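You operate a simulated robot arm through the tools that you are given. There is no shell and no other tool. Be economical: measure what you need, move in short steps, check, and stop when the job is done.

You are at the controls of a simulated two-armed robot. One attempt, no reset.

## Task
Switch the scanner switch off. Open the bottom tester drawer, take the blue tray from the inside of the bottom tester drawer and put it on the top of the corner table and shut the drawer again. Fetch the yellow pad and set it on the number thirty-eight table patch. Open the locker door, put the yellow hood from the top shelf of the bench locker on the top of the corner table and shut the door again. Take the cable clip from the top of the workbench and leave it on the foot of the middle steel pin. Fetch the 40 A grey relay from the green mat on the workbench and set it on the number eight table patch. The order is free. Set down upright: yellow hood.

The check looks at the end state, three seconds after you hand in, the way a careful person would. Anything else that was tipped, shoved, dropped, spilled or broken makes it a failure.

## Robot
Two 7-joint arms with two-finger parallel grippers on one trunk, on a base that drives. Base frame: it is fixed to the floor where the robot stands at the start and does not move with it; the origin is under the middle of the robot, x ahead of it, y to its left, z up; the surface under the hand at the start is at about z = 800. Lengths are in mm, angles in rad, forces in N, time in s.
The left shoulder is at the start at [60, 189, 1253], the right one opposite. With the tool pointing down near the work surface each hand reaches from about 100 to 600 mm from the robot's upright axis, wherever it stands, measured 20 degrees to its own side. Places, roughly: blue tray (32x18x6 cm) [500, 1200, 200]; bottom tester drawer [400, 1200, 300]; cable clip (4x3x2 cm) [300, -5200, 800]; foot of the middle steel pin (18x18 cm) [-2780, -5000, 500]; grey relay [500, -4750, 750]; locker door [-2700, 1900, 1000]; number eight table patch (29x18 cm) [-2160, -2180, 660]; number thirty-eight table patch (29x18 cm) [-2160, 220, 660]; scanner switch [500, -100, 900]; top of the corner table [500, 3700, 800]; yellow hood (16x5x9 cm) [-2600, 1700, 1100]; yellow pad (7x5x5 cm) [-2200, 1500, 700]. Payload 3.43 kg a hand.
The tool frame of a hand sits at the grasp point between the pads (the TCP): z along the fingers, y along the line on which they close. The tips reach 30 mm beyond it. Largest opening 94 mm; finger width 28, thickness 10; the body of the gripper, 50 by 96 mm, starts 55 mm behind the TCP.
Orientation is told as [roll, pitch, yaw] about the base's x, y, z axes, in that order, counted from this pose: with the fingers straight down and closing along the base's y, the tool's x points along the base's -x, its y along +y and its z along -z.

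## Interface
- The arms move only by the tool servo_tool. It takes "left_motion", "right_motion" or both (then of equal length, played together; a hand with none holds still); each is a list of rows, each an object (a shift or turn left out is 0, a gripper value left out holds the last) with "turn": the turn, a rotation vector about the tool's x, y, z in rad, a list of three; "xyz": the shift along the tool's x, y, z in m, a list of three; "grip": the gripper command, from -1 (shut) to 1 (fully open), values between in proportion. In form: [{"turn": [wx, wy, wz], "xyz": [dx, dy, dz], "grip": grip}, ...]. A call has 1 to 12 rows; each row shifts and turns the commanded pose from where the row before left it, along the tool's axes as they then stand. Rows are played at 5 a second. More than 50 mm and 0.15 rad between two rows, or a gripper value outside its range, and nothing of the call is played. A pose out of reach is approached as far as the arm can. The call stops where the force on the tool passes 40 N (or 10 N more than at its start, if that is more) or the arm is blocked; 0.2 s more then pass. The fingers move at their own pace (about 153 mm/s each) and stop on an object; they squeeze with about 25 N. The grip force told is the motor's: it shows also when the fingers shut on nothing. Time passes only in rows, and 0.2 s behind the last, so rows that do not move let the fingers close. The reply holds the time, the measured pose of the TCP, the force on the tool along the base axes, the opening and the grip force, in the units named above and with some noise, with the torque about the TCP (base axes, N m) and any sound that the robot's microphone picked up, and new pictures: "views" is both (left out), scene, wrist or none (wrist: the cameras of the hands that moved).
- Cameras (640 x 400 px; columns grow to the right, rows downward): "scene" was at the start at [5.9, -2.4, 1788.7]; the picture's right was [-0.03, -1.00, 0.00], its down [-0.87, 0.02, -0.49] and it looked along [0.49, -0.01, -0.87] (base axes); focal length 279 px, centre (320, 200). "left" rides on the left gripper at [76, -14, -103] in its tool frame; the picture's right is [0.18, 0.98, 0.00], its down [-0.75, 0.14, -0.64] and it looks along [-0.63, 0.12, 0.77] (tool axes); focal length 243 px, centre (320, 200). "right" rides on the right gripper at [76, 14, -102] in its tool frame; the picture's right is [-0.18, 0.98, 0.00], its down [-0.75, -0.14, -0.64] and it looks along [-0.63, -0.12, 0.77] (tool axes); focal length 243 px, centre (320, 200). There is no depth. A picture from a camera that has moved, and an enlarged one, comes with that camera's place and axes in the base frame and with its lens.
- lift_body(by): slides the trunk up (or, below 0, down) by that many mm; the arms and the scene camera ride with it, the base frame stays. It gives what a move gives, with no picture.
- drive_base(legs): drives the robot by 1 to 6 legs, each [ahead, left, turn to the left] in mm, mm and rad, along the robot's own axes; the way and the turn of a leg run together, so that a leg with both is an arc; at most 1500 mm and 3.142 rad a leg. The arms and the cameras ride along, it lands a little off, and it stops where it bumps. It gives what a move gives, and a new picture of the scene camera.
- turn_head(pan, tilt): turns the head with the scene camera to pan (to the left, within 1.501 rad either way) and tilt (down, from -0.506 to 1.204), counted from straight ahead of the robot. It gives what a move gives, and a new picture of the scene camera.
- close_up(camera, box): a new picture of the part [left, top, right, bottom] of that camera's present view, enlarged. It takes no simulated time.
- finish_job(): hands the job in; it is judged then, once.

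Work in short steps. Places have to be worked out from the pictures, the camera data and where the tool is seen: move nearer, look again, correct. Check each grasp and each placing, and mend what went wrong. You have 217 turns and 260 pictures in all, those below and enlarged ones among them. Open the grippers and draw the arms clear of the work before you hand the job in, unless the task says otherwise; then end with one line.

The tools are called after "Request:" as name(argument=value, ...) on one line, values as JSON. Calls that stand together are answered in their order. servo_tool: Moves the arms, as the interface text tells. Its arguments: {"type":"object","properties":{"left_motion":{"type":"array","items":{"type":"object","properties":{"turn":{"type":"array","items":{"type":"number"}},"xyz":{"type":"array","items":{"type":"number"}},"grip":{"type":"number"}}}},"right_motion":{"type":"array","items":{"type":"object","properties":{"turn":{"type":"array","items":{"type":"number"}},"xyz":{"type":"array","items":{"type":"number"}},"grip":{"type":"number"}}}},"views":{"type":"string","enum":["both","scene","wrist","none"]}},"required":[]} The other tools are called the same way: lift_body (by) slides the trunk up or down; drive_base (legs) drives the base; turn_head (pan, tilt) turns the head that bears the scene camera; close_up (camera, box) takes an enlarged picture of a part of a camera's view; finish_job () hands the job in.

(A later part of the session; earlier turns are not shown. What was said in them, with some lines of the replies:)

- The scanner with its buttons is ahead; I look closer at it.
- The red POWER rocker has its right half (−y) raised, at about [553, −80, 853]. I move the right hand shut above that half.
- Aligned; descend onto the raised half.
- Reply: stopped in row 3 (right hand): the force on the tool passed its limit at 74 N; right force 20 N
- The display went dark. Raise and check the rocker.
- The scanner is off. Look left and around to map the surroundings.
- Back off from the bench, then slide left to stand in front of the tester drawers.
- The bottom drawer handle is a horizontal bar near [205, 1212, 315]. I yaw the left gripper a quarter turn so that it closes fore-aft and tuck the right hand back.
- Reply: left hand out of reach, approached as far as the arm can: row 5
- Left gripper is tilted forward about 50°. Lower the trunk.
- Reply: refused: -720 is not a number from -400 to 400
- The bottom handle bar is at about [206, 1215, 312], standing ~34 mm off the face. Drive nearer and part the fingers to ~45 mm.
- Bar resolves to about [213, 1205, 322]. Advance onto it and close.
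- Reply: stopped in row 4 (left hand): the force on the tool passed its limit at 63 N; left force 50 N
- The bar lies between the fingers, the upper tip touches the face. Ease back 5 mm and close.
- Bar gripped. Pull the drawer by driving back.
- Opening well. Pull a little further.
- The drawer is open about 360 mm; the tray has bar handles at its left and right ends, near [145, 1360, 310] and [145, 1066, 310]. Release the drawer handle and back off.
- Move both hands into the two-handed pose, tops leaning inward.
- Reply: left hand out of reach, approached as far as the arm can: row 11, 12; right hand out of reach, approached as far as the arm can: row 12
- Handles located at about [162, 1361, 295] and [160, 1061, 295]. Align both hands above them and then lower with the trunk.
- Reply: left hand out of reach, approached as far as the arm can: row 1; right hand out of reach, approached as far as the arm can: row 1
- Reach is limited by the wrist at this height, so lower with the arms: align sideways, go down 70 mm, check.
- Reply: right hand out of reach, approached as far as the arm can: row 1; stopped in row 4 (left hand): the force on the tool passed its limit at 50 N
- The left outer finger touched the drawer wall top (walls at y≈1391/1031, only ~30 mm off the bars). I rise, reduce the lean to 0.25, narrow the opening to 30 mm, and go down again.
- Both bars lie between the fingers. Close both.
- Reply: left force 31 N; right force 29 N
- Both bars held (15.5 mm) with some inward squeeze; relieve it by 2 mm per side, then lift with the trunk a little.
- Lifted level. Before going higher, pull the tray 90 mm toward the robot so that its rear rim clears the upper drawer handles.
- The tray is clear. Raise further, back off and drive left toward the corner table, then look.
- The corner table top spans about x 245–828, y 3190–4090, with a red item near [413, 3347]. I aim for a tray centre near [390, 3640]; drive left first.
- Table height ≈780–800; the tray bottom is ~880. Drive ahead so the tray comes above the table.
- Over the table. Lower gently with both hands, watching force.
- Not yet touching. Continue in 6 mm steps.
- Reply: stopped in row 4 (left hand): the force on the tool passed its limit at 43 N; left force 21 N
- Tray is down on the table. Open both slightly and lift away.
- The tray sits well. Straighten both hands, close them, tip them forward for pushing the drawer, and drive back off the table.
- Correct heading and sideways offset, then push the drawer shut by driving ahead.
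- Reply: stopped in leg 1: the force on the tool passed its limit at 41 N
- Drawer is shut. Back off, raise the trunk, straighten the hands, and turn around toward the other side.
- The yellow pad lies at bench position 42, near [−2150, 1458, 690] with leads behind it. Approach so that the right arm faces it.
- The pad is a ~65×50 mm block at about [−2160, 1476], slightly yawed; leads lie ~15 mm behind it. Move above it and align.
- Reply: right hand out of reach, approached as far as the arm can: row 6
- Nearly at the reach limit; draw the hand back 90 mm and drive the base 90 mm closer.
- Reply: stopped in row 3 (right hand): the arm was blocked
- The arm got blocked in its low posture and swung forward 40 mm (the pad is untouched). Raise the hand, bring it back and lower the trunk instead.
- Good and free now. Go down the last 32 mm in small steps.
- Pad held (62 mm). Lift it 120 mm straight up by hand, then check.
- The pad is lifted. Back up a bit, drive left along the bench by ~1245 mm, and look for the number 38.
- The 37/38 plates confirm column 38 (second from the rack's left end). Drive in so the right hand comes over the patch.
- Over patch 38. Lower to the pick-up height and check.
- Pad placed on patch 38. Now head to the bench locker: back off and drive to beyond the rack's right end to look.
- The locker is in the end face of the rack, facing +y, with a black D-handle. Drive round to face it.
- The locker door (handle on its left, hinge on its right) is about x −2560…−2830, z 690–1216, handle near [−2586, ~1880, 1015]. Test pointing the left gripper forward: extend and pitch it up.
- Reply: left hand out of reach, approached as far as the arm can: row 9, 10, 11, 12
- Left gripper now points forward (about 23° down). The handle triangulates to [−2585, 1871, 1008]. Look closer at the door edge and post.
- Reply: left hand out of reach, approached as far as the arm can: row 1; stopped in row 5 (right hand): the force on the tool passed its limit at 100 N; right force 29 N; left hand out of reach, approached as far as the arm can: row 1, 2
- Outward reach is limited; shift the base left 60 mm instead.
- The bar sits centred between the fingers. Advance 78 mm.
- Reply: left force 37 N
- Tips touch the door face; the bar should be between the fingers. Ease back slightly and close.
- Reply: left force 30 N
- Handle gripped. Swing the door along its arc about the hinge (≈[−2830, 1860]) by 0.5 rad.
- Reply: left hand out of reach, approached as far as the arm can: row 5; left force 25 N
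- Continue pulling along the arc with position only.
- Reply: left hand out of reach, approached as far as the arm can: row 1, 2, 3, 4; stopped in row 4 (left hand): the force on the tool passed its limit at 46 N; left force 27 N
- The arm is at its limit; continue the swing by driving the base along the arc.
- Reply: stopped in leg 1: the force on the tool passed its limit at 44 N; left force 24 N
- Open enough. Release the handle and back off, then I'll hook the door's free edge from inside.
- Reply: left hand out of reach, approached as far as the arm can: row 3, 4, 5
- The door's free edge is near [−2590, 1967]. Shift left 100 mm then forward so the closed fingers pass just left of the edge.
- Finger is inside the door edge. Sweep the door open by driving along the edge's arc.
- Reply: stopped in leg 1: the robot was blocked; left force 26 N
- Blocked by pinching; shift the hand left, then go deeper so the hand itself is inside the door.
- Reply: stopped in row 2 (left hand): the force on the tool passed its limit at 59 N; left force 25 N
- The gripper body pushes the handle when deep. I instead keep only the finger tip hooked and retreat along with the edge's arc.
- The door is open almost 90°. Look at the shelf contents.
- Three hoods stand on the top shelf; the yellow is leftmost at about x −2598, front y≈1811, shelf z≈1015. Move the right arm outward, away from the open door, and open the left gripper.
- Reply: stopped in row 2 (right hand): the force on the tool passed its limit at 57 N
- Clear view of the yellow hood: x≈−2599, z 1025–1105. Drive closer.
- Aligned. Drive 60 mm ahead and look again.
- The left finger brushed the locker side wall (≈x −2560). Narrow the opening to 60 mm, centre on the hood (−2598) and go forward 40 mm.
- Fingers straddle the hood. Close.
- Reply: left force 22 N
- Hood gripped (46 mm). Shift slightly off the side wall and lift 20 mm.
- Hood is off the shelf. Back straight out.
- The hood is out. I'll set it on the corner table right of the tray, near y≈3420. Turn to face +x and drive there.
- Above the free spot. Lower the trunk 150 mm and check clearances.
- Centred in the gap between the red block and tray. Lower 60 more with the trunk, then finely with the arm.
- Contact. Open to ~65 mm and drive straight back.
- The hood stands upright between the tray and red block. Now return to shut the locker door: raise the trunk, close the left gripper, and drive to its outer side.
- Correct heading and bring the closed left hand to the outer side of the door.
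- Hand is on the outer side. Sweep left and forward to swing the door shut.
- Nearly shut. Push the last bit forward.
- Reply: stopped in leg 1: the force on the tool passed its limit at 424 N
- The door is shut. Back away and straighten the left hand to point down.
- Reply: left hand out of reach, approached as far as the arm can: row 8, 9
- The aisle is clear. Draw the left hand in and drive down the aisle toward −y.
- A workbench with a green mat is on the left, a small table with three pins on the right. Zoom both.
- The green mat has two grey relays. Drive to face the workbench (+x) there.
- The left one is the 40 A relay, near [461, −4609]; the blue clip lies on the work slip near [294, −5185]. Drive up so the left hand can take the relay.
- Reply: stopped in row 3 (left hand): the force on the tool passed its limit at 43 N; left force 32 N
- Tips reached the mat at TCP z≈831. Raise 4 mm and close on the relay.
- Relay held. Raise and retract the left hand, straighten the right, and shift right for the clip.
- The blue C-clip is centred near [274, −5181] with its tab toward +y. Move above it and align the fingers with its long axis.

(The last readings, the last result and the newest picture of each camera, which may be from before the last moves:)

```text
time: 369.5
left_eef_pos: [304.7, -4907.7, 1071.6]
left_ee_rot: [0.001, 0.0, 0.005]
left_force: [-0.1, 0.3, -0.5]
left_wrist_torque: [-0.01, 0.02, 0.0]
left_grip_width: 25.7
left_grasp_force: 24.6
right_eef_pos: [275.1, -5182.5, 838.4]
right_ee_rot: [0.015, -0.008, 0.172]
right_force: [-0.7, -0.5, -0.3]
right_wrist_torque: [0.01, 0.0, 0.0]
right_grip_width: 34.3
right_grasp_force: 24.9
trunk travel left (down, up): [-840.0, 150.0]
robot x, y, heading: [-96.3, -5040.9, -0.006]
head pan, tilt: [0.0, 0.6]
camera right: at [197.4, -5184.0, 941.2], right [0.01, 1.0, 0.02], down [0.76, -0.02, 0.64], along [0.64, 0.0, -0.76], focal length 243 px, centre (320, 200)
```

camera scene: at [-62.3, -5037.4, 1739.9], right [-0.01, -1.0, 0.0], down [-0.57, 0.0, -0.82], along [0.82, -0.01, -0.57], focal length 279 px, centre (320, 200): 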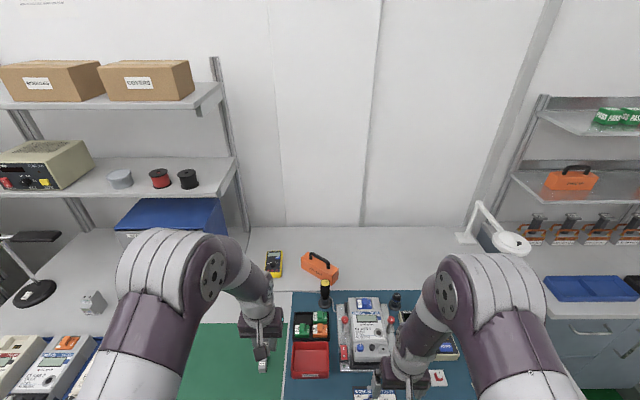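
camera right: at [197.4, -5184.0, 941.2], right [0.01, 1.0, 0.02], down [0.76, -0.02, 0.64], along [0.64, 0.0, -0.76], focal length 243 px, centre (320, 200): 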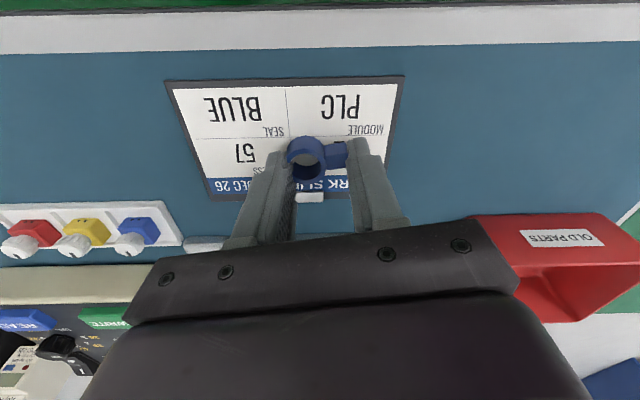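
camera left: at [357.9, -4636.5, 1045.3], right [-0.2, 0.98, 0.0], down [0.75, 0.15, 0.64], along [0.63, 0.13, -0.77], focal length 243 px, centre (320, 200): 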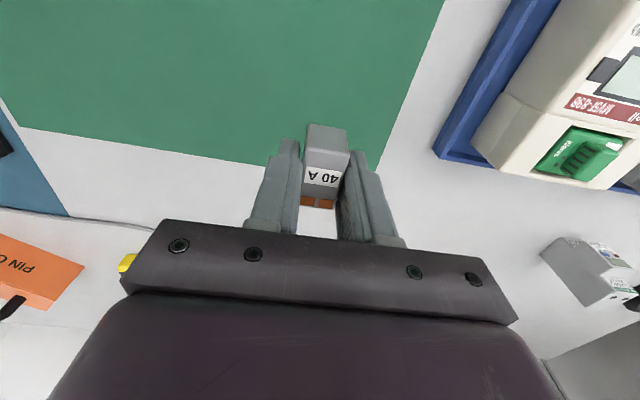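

Clip gripped (34 mm). Lift and check.

Request:
servo_tool(right_motion=[{"xyz": [0, 0, -0.02]}, {"xyz": [0, 0, -0.04]}, {"xyz": [0, 0, -0.045]}, {"xyz": [0.02, 0, -0.04]}, {"xyz": [0.02, 0, -0.04]}, {}], views="wrist")

Request:
close_up(camera="right", box=[240, 110, 400, 220])

```text
time: 370.9
left_eef_pos: [305.0, -4908.7, 1072.0]
left_ee_rot: [0.0, 0.001, 0.006]
left_force: [0.5, 0.0, -0.4]
left_wrist_torque: [-0.01, 0.01, 0.02]
left_grip_width: 25.4
left_grasp_force: 24.9
right_eef_pos: [234.7, -5193.8, 1022.1]
right_ee_rot: [0.015, -0.005, 0.17]
right_force: [0.1, 0.1, 0.2]
right_wrist_torque: [0.0, 0.02, -0.01]
right_grip_width: 35.7
right_grasp_force: 24.6
trunk travel left (down, up): [-840.0, 150.0]
robot x, y, heading: [-92.6, -5039.9, -0.008]
head pan, tilt: [0.0, 0.6]
camera right: at [157.1, -5194.0, 1124.8], right [0.01, 1.0, 0.02], down [0.76, -0.02, 0.64], along [0.64, 0.0, -0.76], focal length 243 px, centre (320, 200)
```

right: 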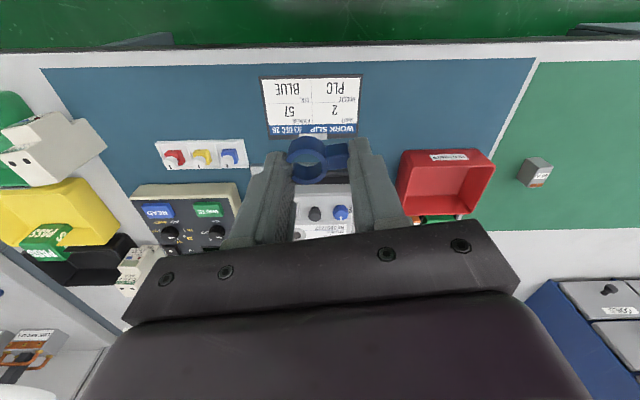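

```text
3.64 times, centred on (320, 165) of right
camera zoom: at [157.1, -5194.0, 1124.8], right [0.01, 1.0, 0.02], down [0.76, -0.02, 0.64], along [0.64, 0.0, -0.76], focal length 882 px, centre (320, 327)
```

zoom: 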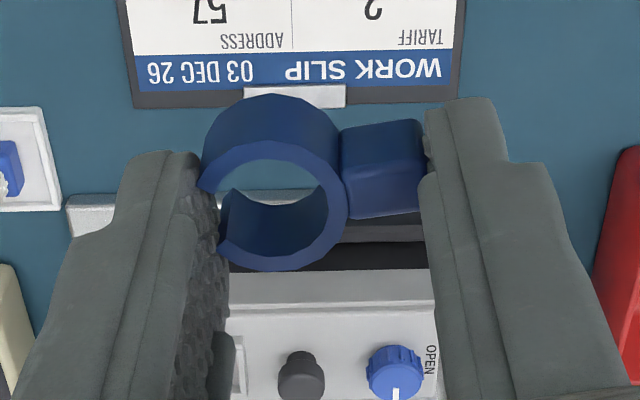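

The clip is held well. Back off, turn around, and drive toward the pin table.

Request:
drive_base(legs=[[-600, 0, 0], [0, 0, 3.141], [1000, 60, 0]])

Request:
turn_head(pan=0.0, tilt=0.7)

```text
time: 386.4
left_eef_pos: [-2112.6, -5166.4, 1072.8]
left_ee_rot: [-0.001, 0.0, 3.108]
left_force: [0.1, 0.0, -0.4]
left_wrist_torque: [-0.04, 0.02, 0.02]
left_grip_width: 25.6
left_grasp_force: 25.3
right_eef_pos: [-2031.0, -4884.4, 1023.2]
right_ee_rot: [0.015, -0.007, -3.01]
right_force: [0.0, -0.2, 0.5]
right_wrist_torque: [0.0, -0.01, 0.04]
right_grip_width: 35.7
right_grasp_force: 24.7
trunk travel left (down, up): [-840.0, 150.0]
robot x, y, heading: [-1712.0, -5051.3, 3.101]
head pan, tilt: [0.0, 0.6]
camera scene: at [-1740.5, -5050.5, 1739.9], right [0.04, 1.0, 0.0], down [0.56, -0.02, -0.83], along [-0.82, 0.04, -0.56], focal length 279 px, centre (320, 200)
```

scene: 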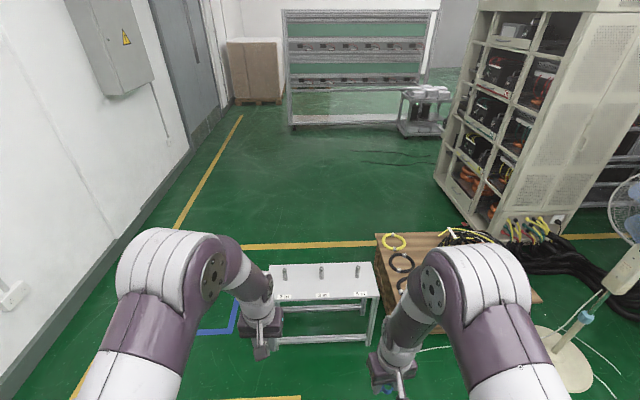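

```text
time: 387.1
left_eef_pos: [-2113.0, -5166.7, 1072.2]
left_ee_rot: [0.0, 0.001, 3.109]
left_force: [0.1, -0.5, -0.2]
left_wrist_torque: [0.01, -0.02, 0.0]
left_grip_width: 25.8
left_grasp_force: 25.5
right_eef_pos: [-2030.8, -4884.6, 1022.2]
right_ee_rot: [0.016, -0.006, -3.008]
right_force: [-0.1, 0.0, 0.5]
right_wrist_torque: [0.01, 0.01, 0.0]
right_grip_width: 35.6
right_grasp_force: 25.0
trunk travel left (down, up): [-840.0, 150.0]
robot x, y, heading: [-1712.3, -5052.9, 3.099]
head pan, tilt: [0.0, 0.7]
camera scene: at [-1737.8, -5050.7, 1731.3], right [0.04, 1.0, 0.0], down [0.64, -0.03, -0.77], along [-0.76, 0.03, -0.64], focal length 279 px, centre (320, 200)
```

scene: 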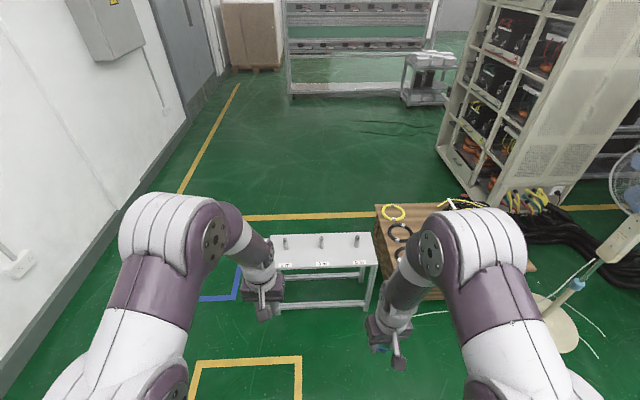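

The middle pin stands at about [−2782, −5005]; table front edge x≈−2636, height ≈500. Approach and lower the trunk.

Request:
drive_base(legs=[[0, 0, 0.042], [600, 105, 0]])

Request:
lift_body(by=-330)

Request:
servo_tool(right_motion=[{"xyz": [0, 0, 0.0]}], views="both")

```text
time: 391.1
left_eef_pos: [-2733.5, -5289.1, 1072.2]
left_ee_rot: [0.0, -0.002, -3.131]
left_force: [0.3, 0.3, 0.2]
left_wrist_torque: [0.01, 0.02, 0.02]
left_grip_width: 25.5
left_grasp_force: 25.1
right_eef_pos: [-2663.6, -5003.6, 1021.2]
right_ee_rot: [0.016, -0.007, -2.965]
right_force: [0.8, -0.6, -0.4]
right_wrist_torque: [0.01, 0.04, -0.01]
right_grip_width: 35.8
right_grasp_force: 25.0
trunk travel left (down, up): [-840.0, 150.0]
robot x, y, heading: [-2338.4, -5159.5, -3.141]
head pan, tilt: [0.0, 0.7]
camera scene: at [-2363.0, -5157.4, 1731.3], right [0.0, 1.0, 0.0], down [0.64, 0.0, -0.77], along [-0.77, 0.0, -0.64], focal length 279 px, centre (320, 200)
```

scene: 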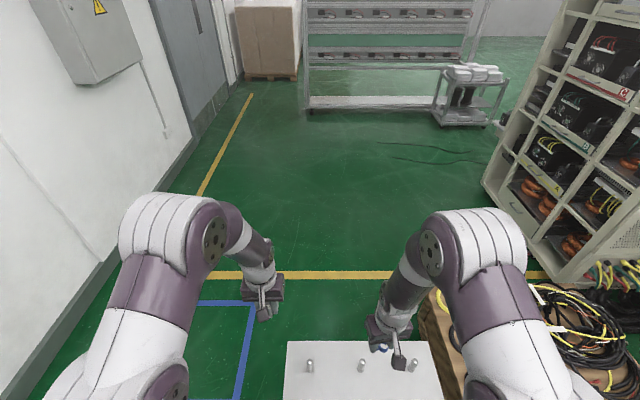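

```text
time: 394.3
left_eef_pos: [-2733.7, -5290.0, 742.0]
left_ee_rot: [-0.001, -0.001, -3.132]
left_force: [0.2, 0.4, 0.2]
left_wrist_torque: [0.02, -0.01, -0.02]
left_grip_width: 25.6
left_grasp_force: 25.0
right_eef_pos: [-2665.6, -5004.4, 692.3]
right_ee_rot: [0.014, -0.007, -2.965]
right_force: [0.1, 0.1, 0.1]
right_wrist_torque: [-0.01, -0.01, 0.01]
right_grip_width: 35.9
right_grasp_force: 25.1
trunk travel left (down, up): [-510.0, 480.0]
robot x, y, heading: [-2339.7, -5156.5, -3.139]
head pan, tilt: [0.0, 0.7]
```

```text
time: 394.7
left_eef_pos: [-2733.0, -5289.4, 741.4]
left_ee_rot: [0.0, 0.002, -3.131]
left_force: [-0.2, -1.2, -1.0]
left_wrist_torque: [-0.02, 0.0, -0.04]
left_grip_width: 25.5
left_grasp_force: 24.1
right_eef_pos: [-2664.0, -5003.7, 692.4]
right_ee_rot: [0.016, -0.006, -2.965]
right_force: [0.3, -0.5, 0.2]
right_wrist_torque: [0.01, 0.03, 0.03]
right_grip_width: 35.6
right_grasp_force: 24.5
trunk travel left (down, up): [-510.0, 480.0]
robot x, y, heading: [-2338.0, -5157.7, -3.144]
head pan, tilt: [0.0, 0.7]
camera scene: at [-2363.6, -5157.5, 1401.3], right [0.0, 1.0, 0.0], down [0.64, 0.0, -0.76], along [-0.76, 0.0, -0.64], focal length 279 px, centre (320, 200)
camera right: at [-2585.3, -5003.5, 794.7], right [-0.01, -1.0, 0.02], down [-0.76, 0.02, 0.64], along [-0.65, -0.01, -0.76], focal length 243 px, centre (320, 200)
```

scene: 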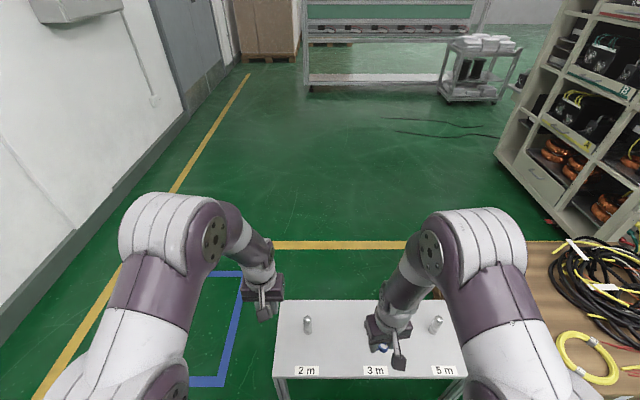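
right: 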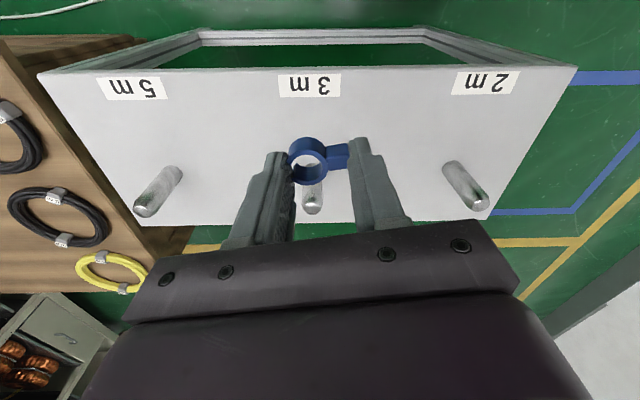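

Clear view: the middle pin is at ≈[−2772, −4998]. Move the clip to [−2712, −5000] and descend to just above the table.

Request:
servo_tool(right_motion=[{"xyz": [-0.0467, -0.0114, 0]}, {"xyz": [0, 0, 0.04]}, {"xyz": [0, 0, 0.04]}, {"xyz": [0, 0, 0.035]}, {"xyz": [0, 0, 0.015]}, {}], views="wrist")

```text
time: 396.1
left_eef_pos: [-2734.6, -5290.5, 742.7]
left_ee_rot: [0.001, 0.001, -3.131]
left_force: [0.0, 0.4, -0.8]
left_wrist_torque: [0.02, -0.02, 0.0]
left_grip_width: 25.6
left_grasp_force: 25.1
right_eef_pos: [-2714.7, -5003.2, 561.1]
right_ee_rot: [0.017, -0.007, -2.965]
right_force: [-0.5, 0.1, -0.5]
right_wrist_torque: [0.01, -0.01, 0.04]
right_grip_width: 35.7
right_grasp_force: 24.9
trunk travel left (down, up): [-510.0, 480.0]
robot x, y, heading: [-2337.0, -5153.0, -3.138]
head pan, tilt: [0.0, 0.7]
camera right: at [-2635.5, -5002.6, 662.9], right [-0.01, -1.0, 0.02], down [-0.76, 0.02, 0.64], along [-0.65, -0.01, -0.76], focal length 243 px, centre (320, 200)
```

right: 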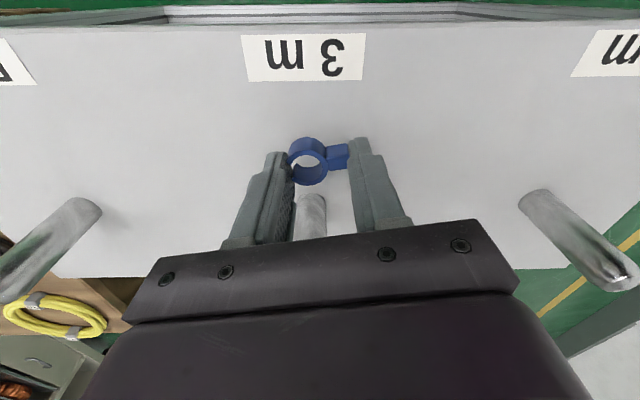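

Request:
servo_tool(right_motion=[{"xyz": [0, 0, 0.012]}, {"xyz": [0, 0, 0.008]}, {"xyz": [0, 0, 0.003]}, {"xyz": [0, 0, 0.003]}, {"xyz": [0, 0, 0.002]}, {}], views="wrist")

```text
time: 397.5
left_eef_pos: [-2733.4, -5289.6, 740.9]
left_ee_rot: [0.0, 0.001, -3.131]
left_force: [-0.5, 0.4, -1.2]
left_wrist_torque: [0.0, -0.03, -0.02]
left_grip_width: 25.6
left_grasp_force: 24.7
right_eef_pos: [-2714.1, -5002.3, 534.4]
right_ee_rot: [0.016, -0.008, -2.965]
right_force: [1.8, -3.0, 7.3]
right_wrist_torque: [-0.01, 0.02, -0.02]
right_grip_width: 34.6
right_grasp_force: 24.9
trunk travel left (down, up): [-510.0, 480.0]
robot x, y, heading: [-2341.2, -5159.3, -3.143]
head pan, tilt: [0.0, 0.7]
camera right: at [-2634.1, -5002.9, 636.5], right [-0.01, -1.0, 0.02], down [-0.76, 0.02, 0.65], along [-0.65, -0.01, -0.76], focal length 243 px, centre (320, 200)
```

right: 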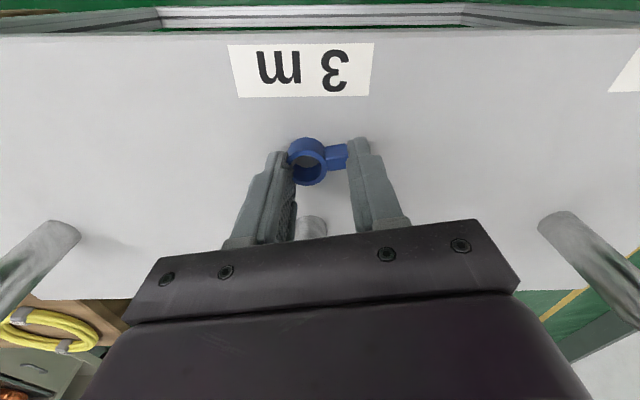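

Contact (7 N). Release and lift clear.

Request:
servo_tool(right_motion=[{"grip": 0.1}, {}, {"xyz": [0, 0, -0.02]}, {"xyz": [0, 0, -0.045]}, {"xyz": [0.01, 0, -0.045]}, {"xyz": [0.02, 0, -0.045]}, {}], views="both")

```text
time: 399.1
left_eef_pos: [-2733.3, -5289.4, 741.5]
left_ee_rot: [-0.001, 0.001, -3.131]
left_force: [0.0, 0.0, -0.6]
left_wrist_torque: [-0.02, -0.01, -0.01]
left_grip_width: 25.8
left_grasp_force: 25.1
right_eef_pos: [-2682.3, -4992.6, 689.5]
right_ee_rot: [0.015, -0.004, -2.965]
right_force: [-0.4, -0.2, 0.1]
right_wrist_torque: [0.02, -0.04, 0.0]
right_grip_width: 51.5
right_grasp_force: 0.1
trunk travel left (down, up): [-510.0, 480.0]
robot x, y, heading: [-2338.2, -5153.9, -3.139]
head pan, tilt: [0.0, 0.7]
camera scene: at [-2364.4, -5157.5, 1401.2], right [0.0, 1.0, 0.0], down [0.64, 0.0, -0.76], along [-0.76, 0.0, -0.64], focal length 279 px, centre (320, 200)
camera right: at [-2603.4, -4991.3, 791.9], right [-0.01, -1.0, 0.02], down [-0.76, 0.02, 0.64], along [-0.64, -0.01, -0.76], focal length 243 px, centre (320, 200)
```

scene: 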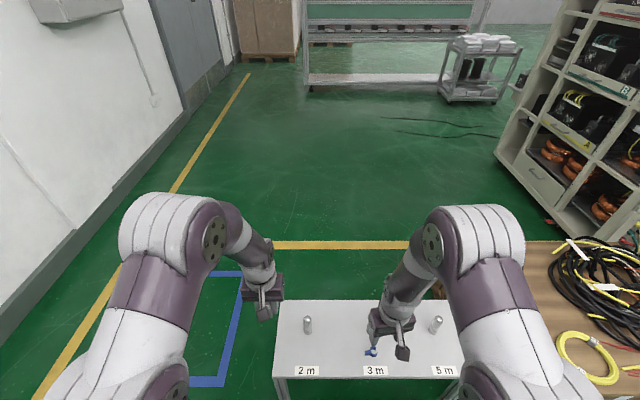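
right: 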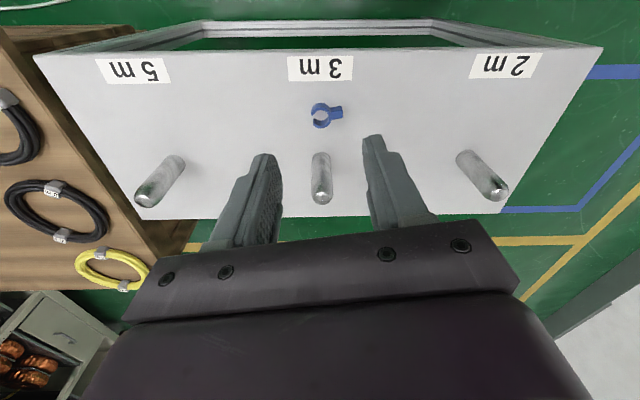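

The clip sits beside the middle pin. Raise the trunk and drive with the relay to the rack bench with column 8.

Request:
lift_body(by=190)

Request:
drive_base(legs=[[-1090, 0, 0], [0, -1480, 0], [0, -1480, 0]])

Request:
turn_head(pan=0.0, tilt=0.55)

```text
time: 401.2
left_eef_pos: [-2734.4, -5290.6, 932.4]
left_ee_rot: [0.001, 0.0, -3.131]
left_force: [0.6, 0.5, 0.2]
left_wrist_torque: [-0.02, 0.0, 0.02]
left_grip_width: 25.5
left_grasp_force: 24.8
right_eef_pos: [-2681.5, -4992.5, 879.3]
right_ee_rot: [0.017, -0.007, -2.968]
right_force: [0.2, 0.2, -0.1]
right_wrist_torque: [0.01, 0.03, 0.02]
right_grip_width: 51.7
right_grasp_force: 0.1
trunk travel left (down, up): [-700.0, 290.0]
robot x, y, heading: [-2339.4, -5159.1, -3.143]
head pan, tilt: [0.0, 0.7]
```

```text
time: 421.0
left_eef_pos: [-1647.8, -2298.1, 932.1]
left_ee_rot: [0.0, 0.0, -3.102]
left_force: [-0.4, -0.4, -0.4]
left_wrist_torque: [0.01, -0.04, 0.02]
left_grip_width: 25.5
left_grasp_force: 24.7
right_eef_pos: [-1605.1, -1999.2, 879.3]
right_ee_rot: [0.015, -0.007, -2.935]
right_force: [0.1, 0.4, -0.3]
right_wrist_torque: [0.01, 0.0, 0.0]
right_grip_width: 51.5
right_grasp_force: 0.1
trunk travel left (down, up): [-700.0, 290.0]
robot x, y, heading: [-1258.1, -2154.1, -3.113]
head pan, tilt: [0.0, 0.7]
camera scene: at [-1282.2, -2155.4, 1591.3], right [-0.03, 1.0, 0.0], down [0.64, 0.02, -0.76], along [-0.76, -0.02, -0.64], focal length 279 px, centre (320, 200)
```

scene: 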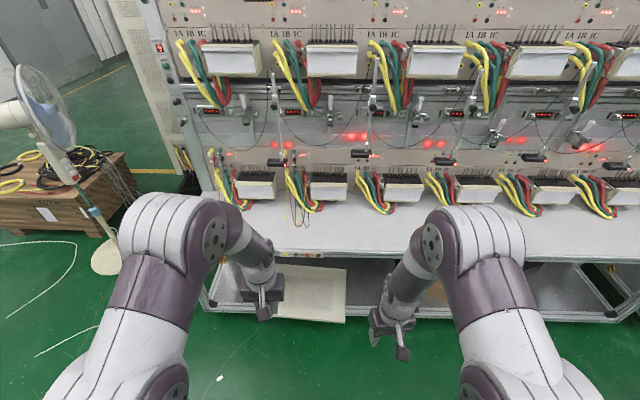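

```text
time: 421.7
left_eef_pos: [-1648.5, -2298.4, 931.9]
left_ee_rot: [-0.001, 0.001, -3.102]
left_force: [-0.2, 0.6, 0.1]
left_wrist_torque: [-0.01, -0.03, -0.02]
left_grip_width: 25.8
left_grasp_force: 25.0
right_eef_pos: [-1605.6, -2000.4, 878.2]
right_ee_rot: [0.015, -0.005, -2.935]
right_force: [0.7, -0.3, -0.1]
right_wrist_torque: [-0.02, -0.04, 0.0]
right_grip_width: 52.0
right_grasp_force: 0.2
trunk travel left (down, up): [-700.0, 290.0]
robot x, y, heading: [-1257.6, -2153.6, -3.11]
head pan, tilt: [0.0, 0.55]
camera scene: at [-1287.1, -2155.6, 1604.3], right [-0.03, 1.0, 0.0], down [0.52, 0.02, -0.85], along [-0.85, -0.03, -0.52], focal length 279 px, centre (320, 200)
```

scene: 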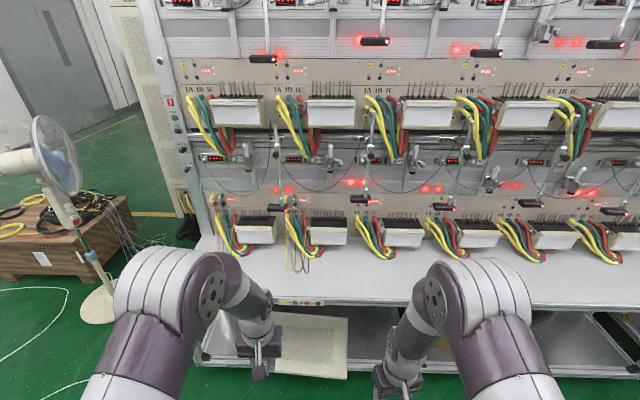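

Request:
close_up(camera="scene", box=[190, 135, 350, 235])

Request:
close_up(camera="scene", box=[190, 205, 400, 325])

```text
4.00 times, centred on (270, 185) of scene
camera zoom: at [-1287.1, -2155.6, 1604.3], right [-0.03, 1.0, 0.0], down [0.52, 0.02, -0.85], along [-0.85, -0.03, -0.52], focal length 1116 px, centre (520, 260)
```

zoom: 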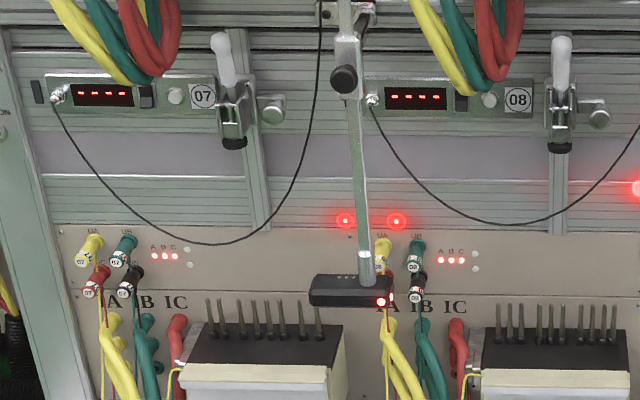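

```text
3.05 times, centred on (295, 265) of scene
camera zoom: at [-1287.1, -2155.6, 1604.3], right [-0.03, 1.0, 0.0], down [0.52, 0.02, -0.85], along [-0.85, -0.03, -0.52], focal length 850 px, centre (396, 2)
```

zoom: 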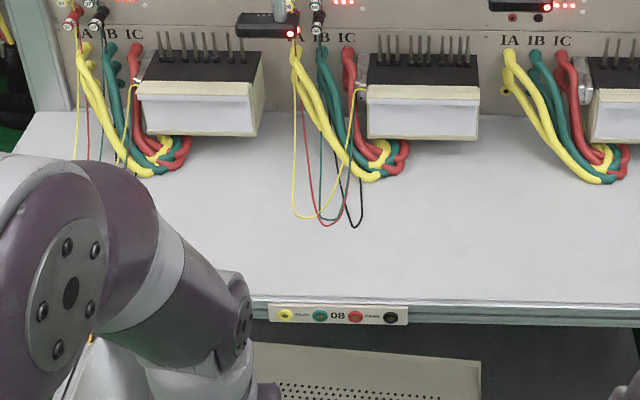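

Column 08 confirmed; its leads lie on the left half. I'll put the relay near [−2140, −2170]. Drive in.

Request:
drive_base(legs=[[0, 0, -0.031], [435, -117, 0]])

Request:
servo_tool(left_motion=[{"xyz": [-0.02, 0, 0.03]}, {"xyz": [-0.02, 0, 0.03]}, {}], views="both")

```text
time: 424.8
left_eef_pos: [-2082.9, -2170.7, 932.7]
left_ee_rot: [-0.001, -0.001, -3.124]
left_force: [-0.4, -0.3, -1.2]
left_wrist_torque: [-0.01, 0.02, 0.04]
left_grip_width: 25.4
left_grasp_force: 25.1
right_eef_pos: [-2033.7, -1871.6, 880.3]
right_ee_rot: [0.015, -0.006, -2.957]
right_force: [-0.6, 0.7, 0.0]
right_wrist_torque: [0.0, -0.01, 0.02]
right_grip_width: 51.8
right_grasp_force: 0.0
trunk travel left (down, up): [-700.0, 290.0]
robot x, y, heading: [-1689.6, -2034.8, -3.134]
head pan, tilt: [0.0, 0.55]
camera scene: at [-1717.8, -2036.3, 1604.4], right [-0.01, 1.0, 0.0], down [0.52, 0.0, -0.85], along [-0.85, -0.01, -0.52], focal length 279 px, centre (320, 200)
```

scene: 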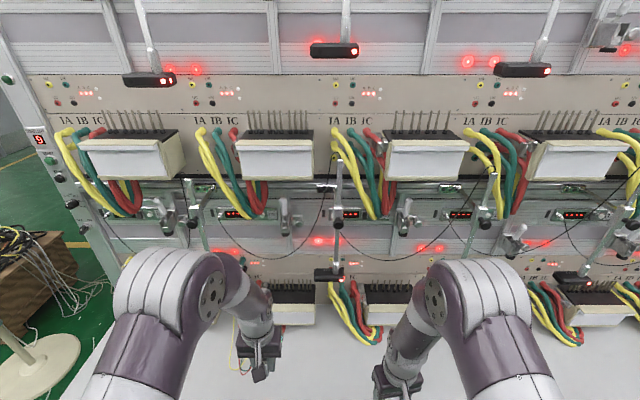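

```text
time: 425.6
left_eef_pos: [-2122.8, -2172.9, 873.4]
left_ee_rot: [0.0, -0.001, -3.124]
left_force: [-0.6, 0.1, 0.3]
left_wrist_torque: [0.01, 0.02, -0.01]
left_grip_width: 25.5
left_grasp_force: 24.3
right_eef_pos: [-2031.8, -1873.4, 880.6]
right_ee_rot: [0.014, -0.007, -2.959]
right_force: [0.1, -0.3, 0.2]
right_wrist_torque: [0.01, 0.0, -0.01]
right_grip_width: 51.6
right_grasp_force: 0.0
trunk travel left (down, up): [-700.0, 290.0]
robot x, y, heading: [-1687.9, -2032.8, -3.136]
head pan, tilt: [0.0, 0.55]
camera scene: at [-1716.1, -2036.4, 1604.4], right [-0.01, 1.0, 0.0], down [0.52, 0.0, -0.85], along [-0.85, -0.01, -0.52], focal length 279 px, centre (320, 200)
camera left: at [-2046.3, -2157.5, 975.1], right [0.2, -0.98, 0.0], down [-0.75, -0.15, 0.64], along [-0.63, -0.13, -0.77], focal length 243 px, centre (320, 200)
```

scene: 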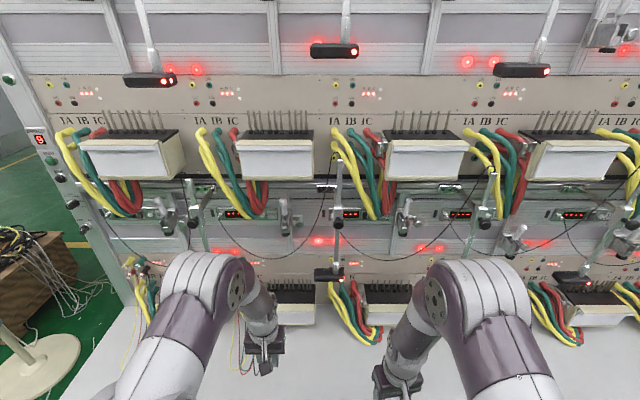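
left: 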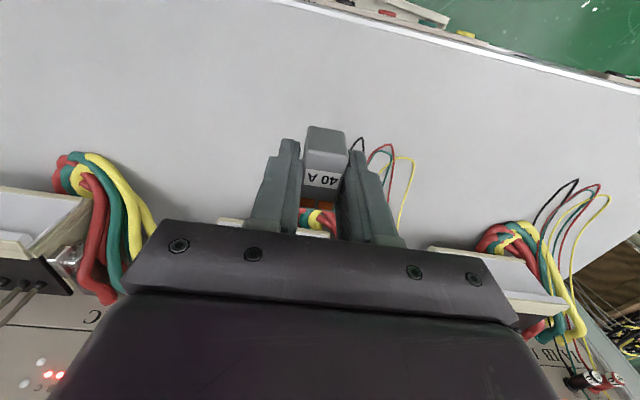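

Over the spot, clear of the leads. Descend.

Request:
servo_tool(left_motion=[{"xyz": [-0.02, 0, 0.04]}, {"xyz": [0, 0, 0.045]}, {"xyz": [0, 0, 0.045]}, {"xyz": [0, 0, 0.03]}, {"xyz": [0, 0, 0.01]}, {}], views="wrist")

```text
time: 427.0
left_eef_pos: [-2141.4, -2175.4, 703.1]
left_ee_rot: [0.001, -0.001, -3.124]
left_force: [-0.5, 0.5, 0.0]
left_wrist_torque: [0.0, -0.02, -0.01]
left_grip_width: 25.7
left_grasp_force: 25.0
right_eef_pos: [-2032.0, -1871.8, 878.1]
right_ee_rot: [0.017, -0.007, -2.958]
right_force: [0.3, 0.6, 0.7]
right_wrist_torque: [-0.04, -0.01, 0.0]
right_grip_width: 51.9
right_grasp_force: 0.0
trunk travel left (down, up): [-700.0, 290.0]
robot x, y, heading: [-1687.3, -2038.0, -3.137]
head pan, tilt: [0.0, 0.55]
camera left: at [-2065.4, -2158.9, 806.1], right [0.2, -0.98, 0.0], down [-0.75, -0.15, 0.64], along [-0.63, -0.13, -0.77], focal length 243 px, centre (320, 200)
```

left: 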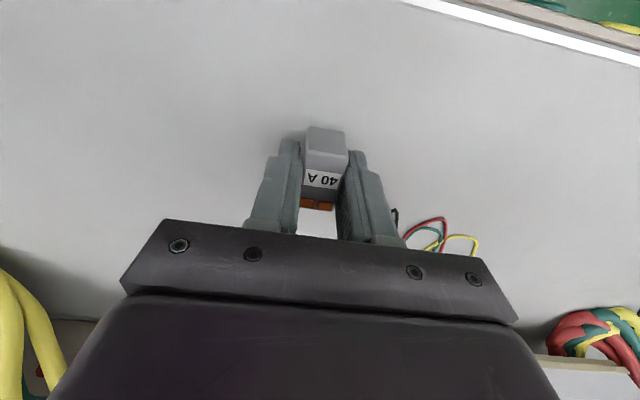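

Request:
servo_tool(left_motion=[{"xyz": [0, 0, 0.003]}, {"xyz": [0, 0, 0.003]}, {"xyz": [0, 0, 0.002]}, {"xyz": [0, 0, 0.002]}, {"xyz": [0, 0, 0.002]}, {}], views="none")

```text
time: 428.4
left_eef_pos: [-2141.7, -2174.3, 690.4]
left_ee_rot: [0.0, 0.0, -3.124]
left_force: [0.7, 0.1, 2.7]
left_wrist_torque: [0.03, 0.01, 0.02]
left_grip_width: 25.4
left_grasp_force: 24.9
right_eef_pos: [-2031.7, -1872.5, 879.4]
right_ee_rot: [0.014, -0.008, -2.957]
right_force: [0.5, 0.0, -0.4]
right_wrist_torque: [0.06, -0.03, 0.0]
right_grip_width: 51.5
right_grasp_force: 0.1
trunk travel left (down, up): [-700.0, 290.0]
robot x, y, heading: [-1686.3, -2039.7, -3.133]
head pan, tilt: [0.0, 0.55]
```

Light contact. One more millimetre, then release and lift.

Request:
servo_tool(left_motion=[{"xyz": [0, 0, 0.001]}, {"grip": -0.1}, {}, {"xyz": [0, 0, -0.02]}, {"xyz": [0, 0, -0.045]}, {"xyz": [0, 0, -0.045]}, {"xyz": [0.03, 0, -0.04]}, {"xyz": [0.03, 0, -0.04]}, {}], views="both")

```text
time: 430.4
left_eef_pos: [-2085.9, -2169.1, 879.3]
left_ee_rot: [0.001, 0.001, -3.125]
left_force: [0.0, 0.2, -0.1]
left_wrist_torque: [0.01, 0.0, 0.05]
left_grip_width: 42.3
left_grasp_force: 0.0
right_eef_pos: [-2033.0, -1874.0, 877.7]
right_ee_rot: [0.016, -0.005, -2.958]
right_force: [0.3, 0.7, -0.4]
right_wrist_torque: [0.02, -0.04, 0.02]
right_grip_width: 51.6
right_grasp_force: 0.0
trunk travel left (down, up): [-700.0, 290.0]
robot x, y, heading: [-1688.7, -2037.5, -3.131]
head pan, tilt: [0.0, 0.55]
camera scene: at [-1719.0, -2036.5, 1604.3], right [-0.01, 1.0, 0.0], down [0.52, 0.0, -0.85], along [-0.85, -0.01, -0.52], focal length 279 px, centre (320, 200)
camera left: at [-2009.4, -2153.4, 981.7], right [0.2, -0.98, 0.0], down [-0.75, -0.15, 0.64], along [-0.63, -0.13, -0.77], focal length 243 px, centre (320, 200)
```

scene: 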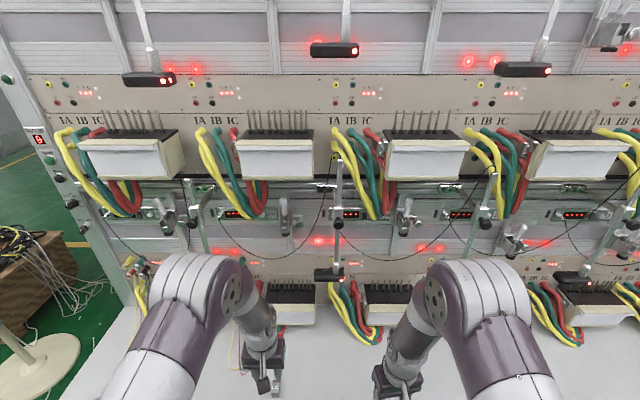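
left: 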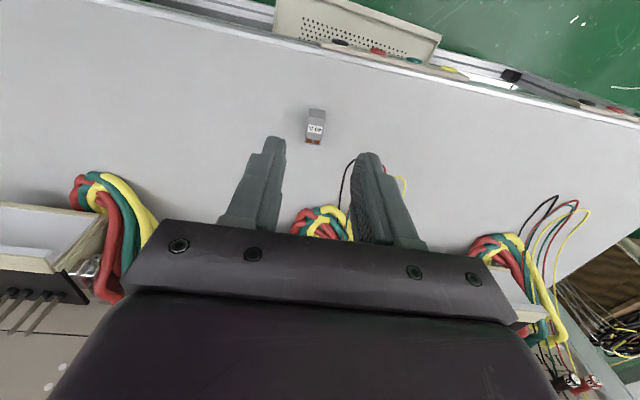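

Relay stands on patch 08. Open both grippers and back away from the bench.

Request:
servo_tool(left_motion=[{"grip": 1}, {"xyz": [0, 0, -0.04]}, {}], right_motion=[{"grip": 1}, {"xyz": [0, 0, -0.04]}, {}], views="none")

Request:
drive_base(legs=[[-600, 0, 0]])

```text
time: 431.2
left_eef_pos: [-2084.2, -2171.1, 917.8]
left_ee_rot: [-0.001, 0.001, -3.123]
left_force: [-1.0, -0.4, 0.4]
left_wrist_torque: [0.01, -0.01, 0.01]
left_grip_width: 94.3
left_grasp_force: 0.0
right_eef_pos: [-2032.0, -1873.9, 918.0]
right_ee_rot: [0.016, -0.006, -2.958]
right_force: [-1.6, 0.1, -0.1]
right_wrist_torque: [-0.01, -0.02, 0.03]
right_grip_width: 94.0
right_grasp_force: 0.1
trunk travel left (down, up): [-700.0, 290.0]
robot x, y, heading: [-1687.5, -2035.2, -3.136]
head pan, tilt: [0.0, 0.55]
```

```text
time: 434.6
left_eef_pos: [-1469.5, -2166.6, 919.4]
left_ee_rot: [-0.001, 0.001, -3.115]
left_force: [0.3, -0.2, 0.8]
left_wrist_torque: [0.01, 0.01, 0.02]
left_grip_width: 94.1
left_grasp_force: 0.1
right_eef_pos: [-1418.2, -1869.2, 919.0]
right_ee_rot: [0.015, -0.006, -2.949]
right_force: [-0.5, -0.5, 0.2]
right_wrist_torque: [0.02, -0.01, 0.0]
right_grip_width: 94.1
right_grasp_force: 0.0
trunk travel left (down, up): [-700.0, 290.0]
robot x, y, heading: [-1076.9, -2028.4, -3.123]
head pan, tilt: [0.0, 0.55]
camera scene: at [-1104.2, -2029.0, 1604.4], right [-0.02, 1.0, 0.0], down [0.52, 0.01, -0.85], along [-0.85, -0.02, -0.52], focal length 279 px, centre (320, 200)
```

scene: 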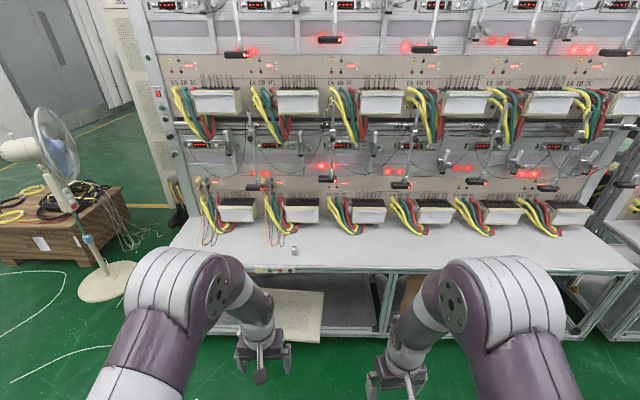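

The relay stands in front of column 08, the grippers are open and the arms are clear, so I hand in.

Request:
finish_job()

```text
The job is handed in.
```

I handed the job in with every step done: scanner off, blue tray and upright yellow hood on the corner table, drawer and locker door shut, yellow pad on patch 38, cable clip at the foot of the middle pin, and 40 A relay on patch 8. One concern is that the last push on the locker door spiked to 424 N. The door looked flush afterwards, but I couldn't see whether the two hoods still inside were disturbed.
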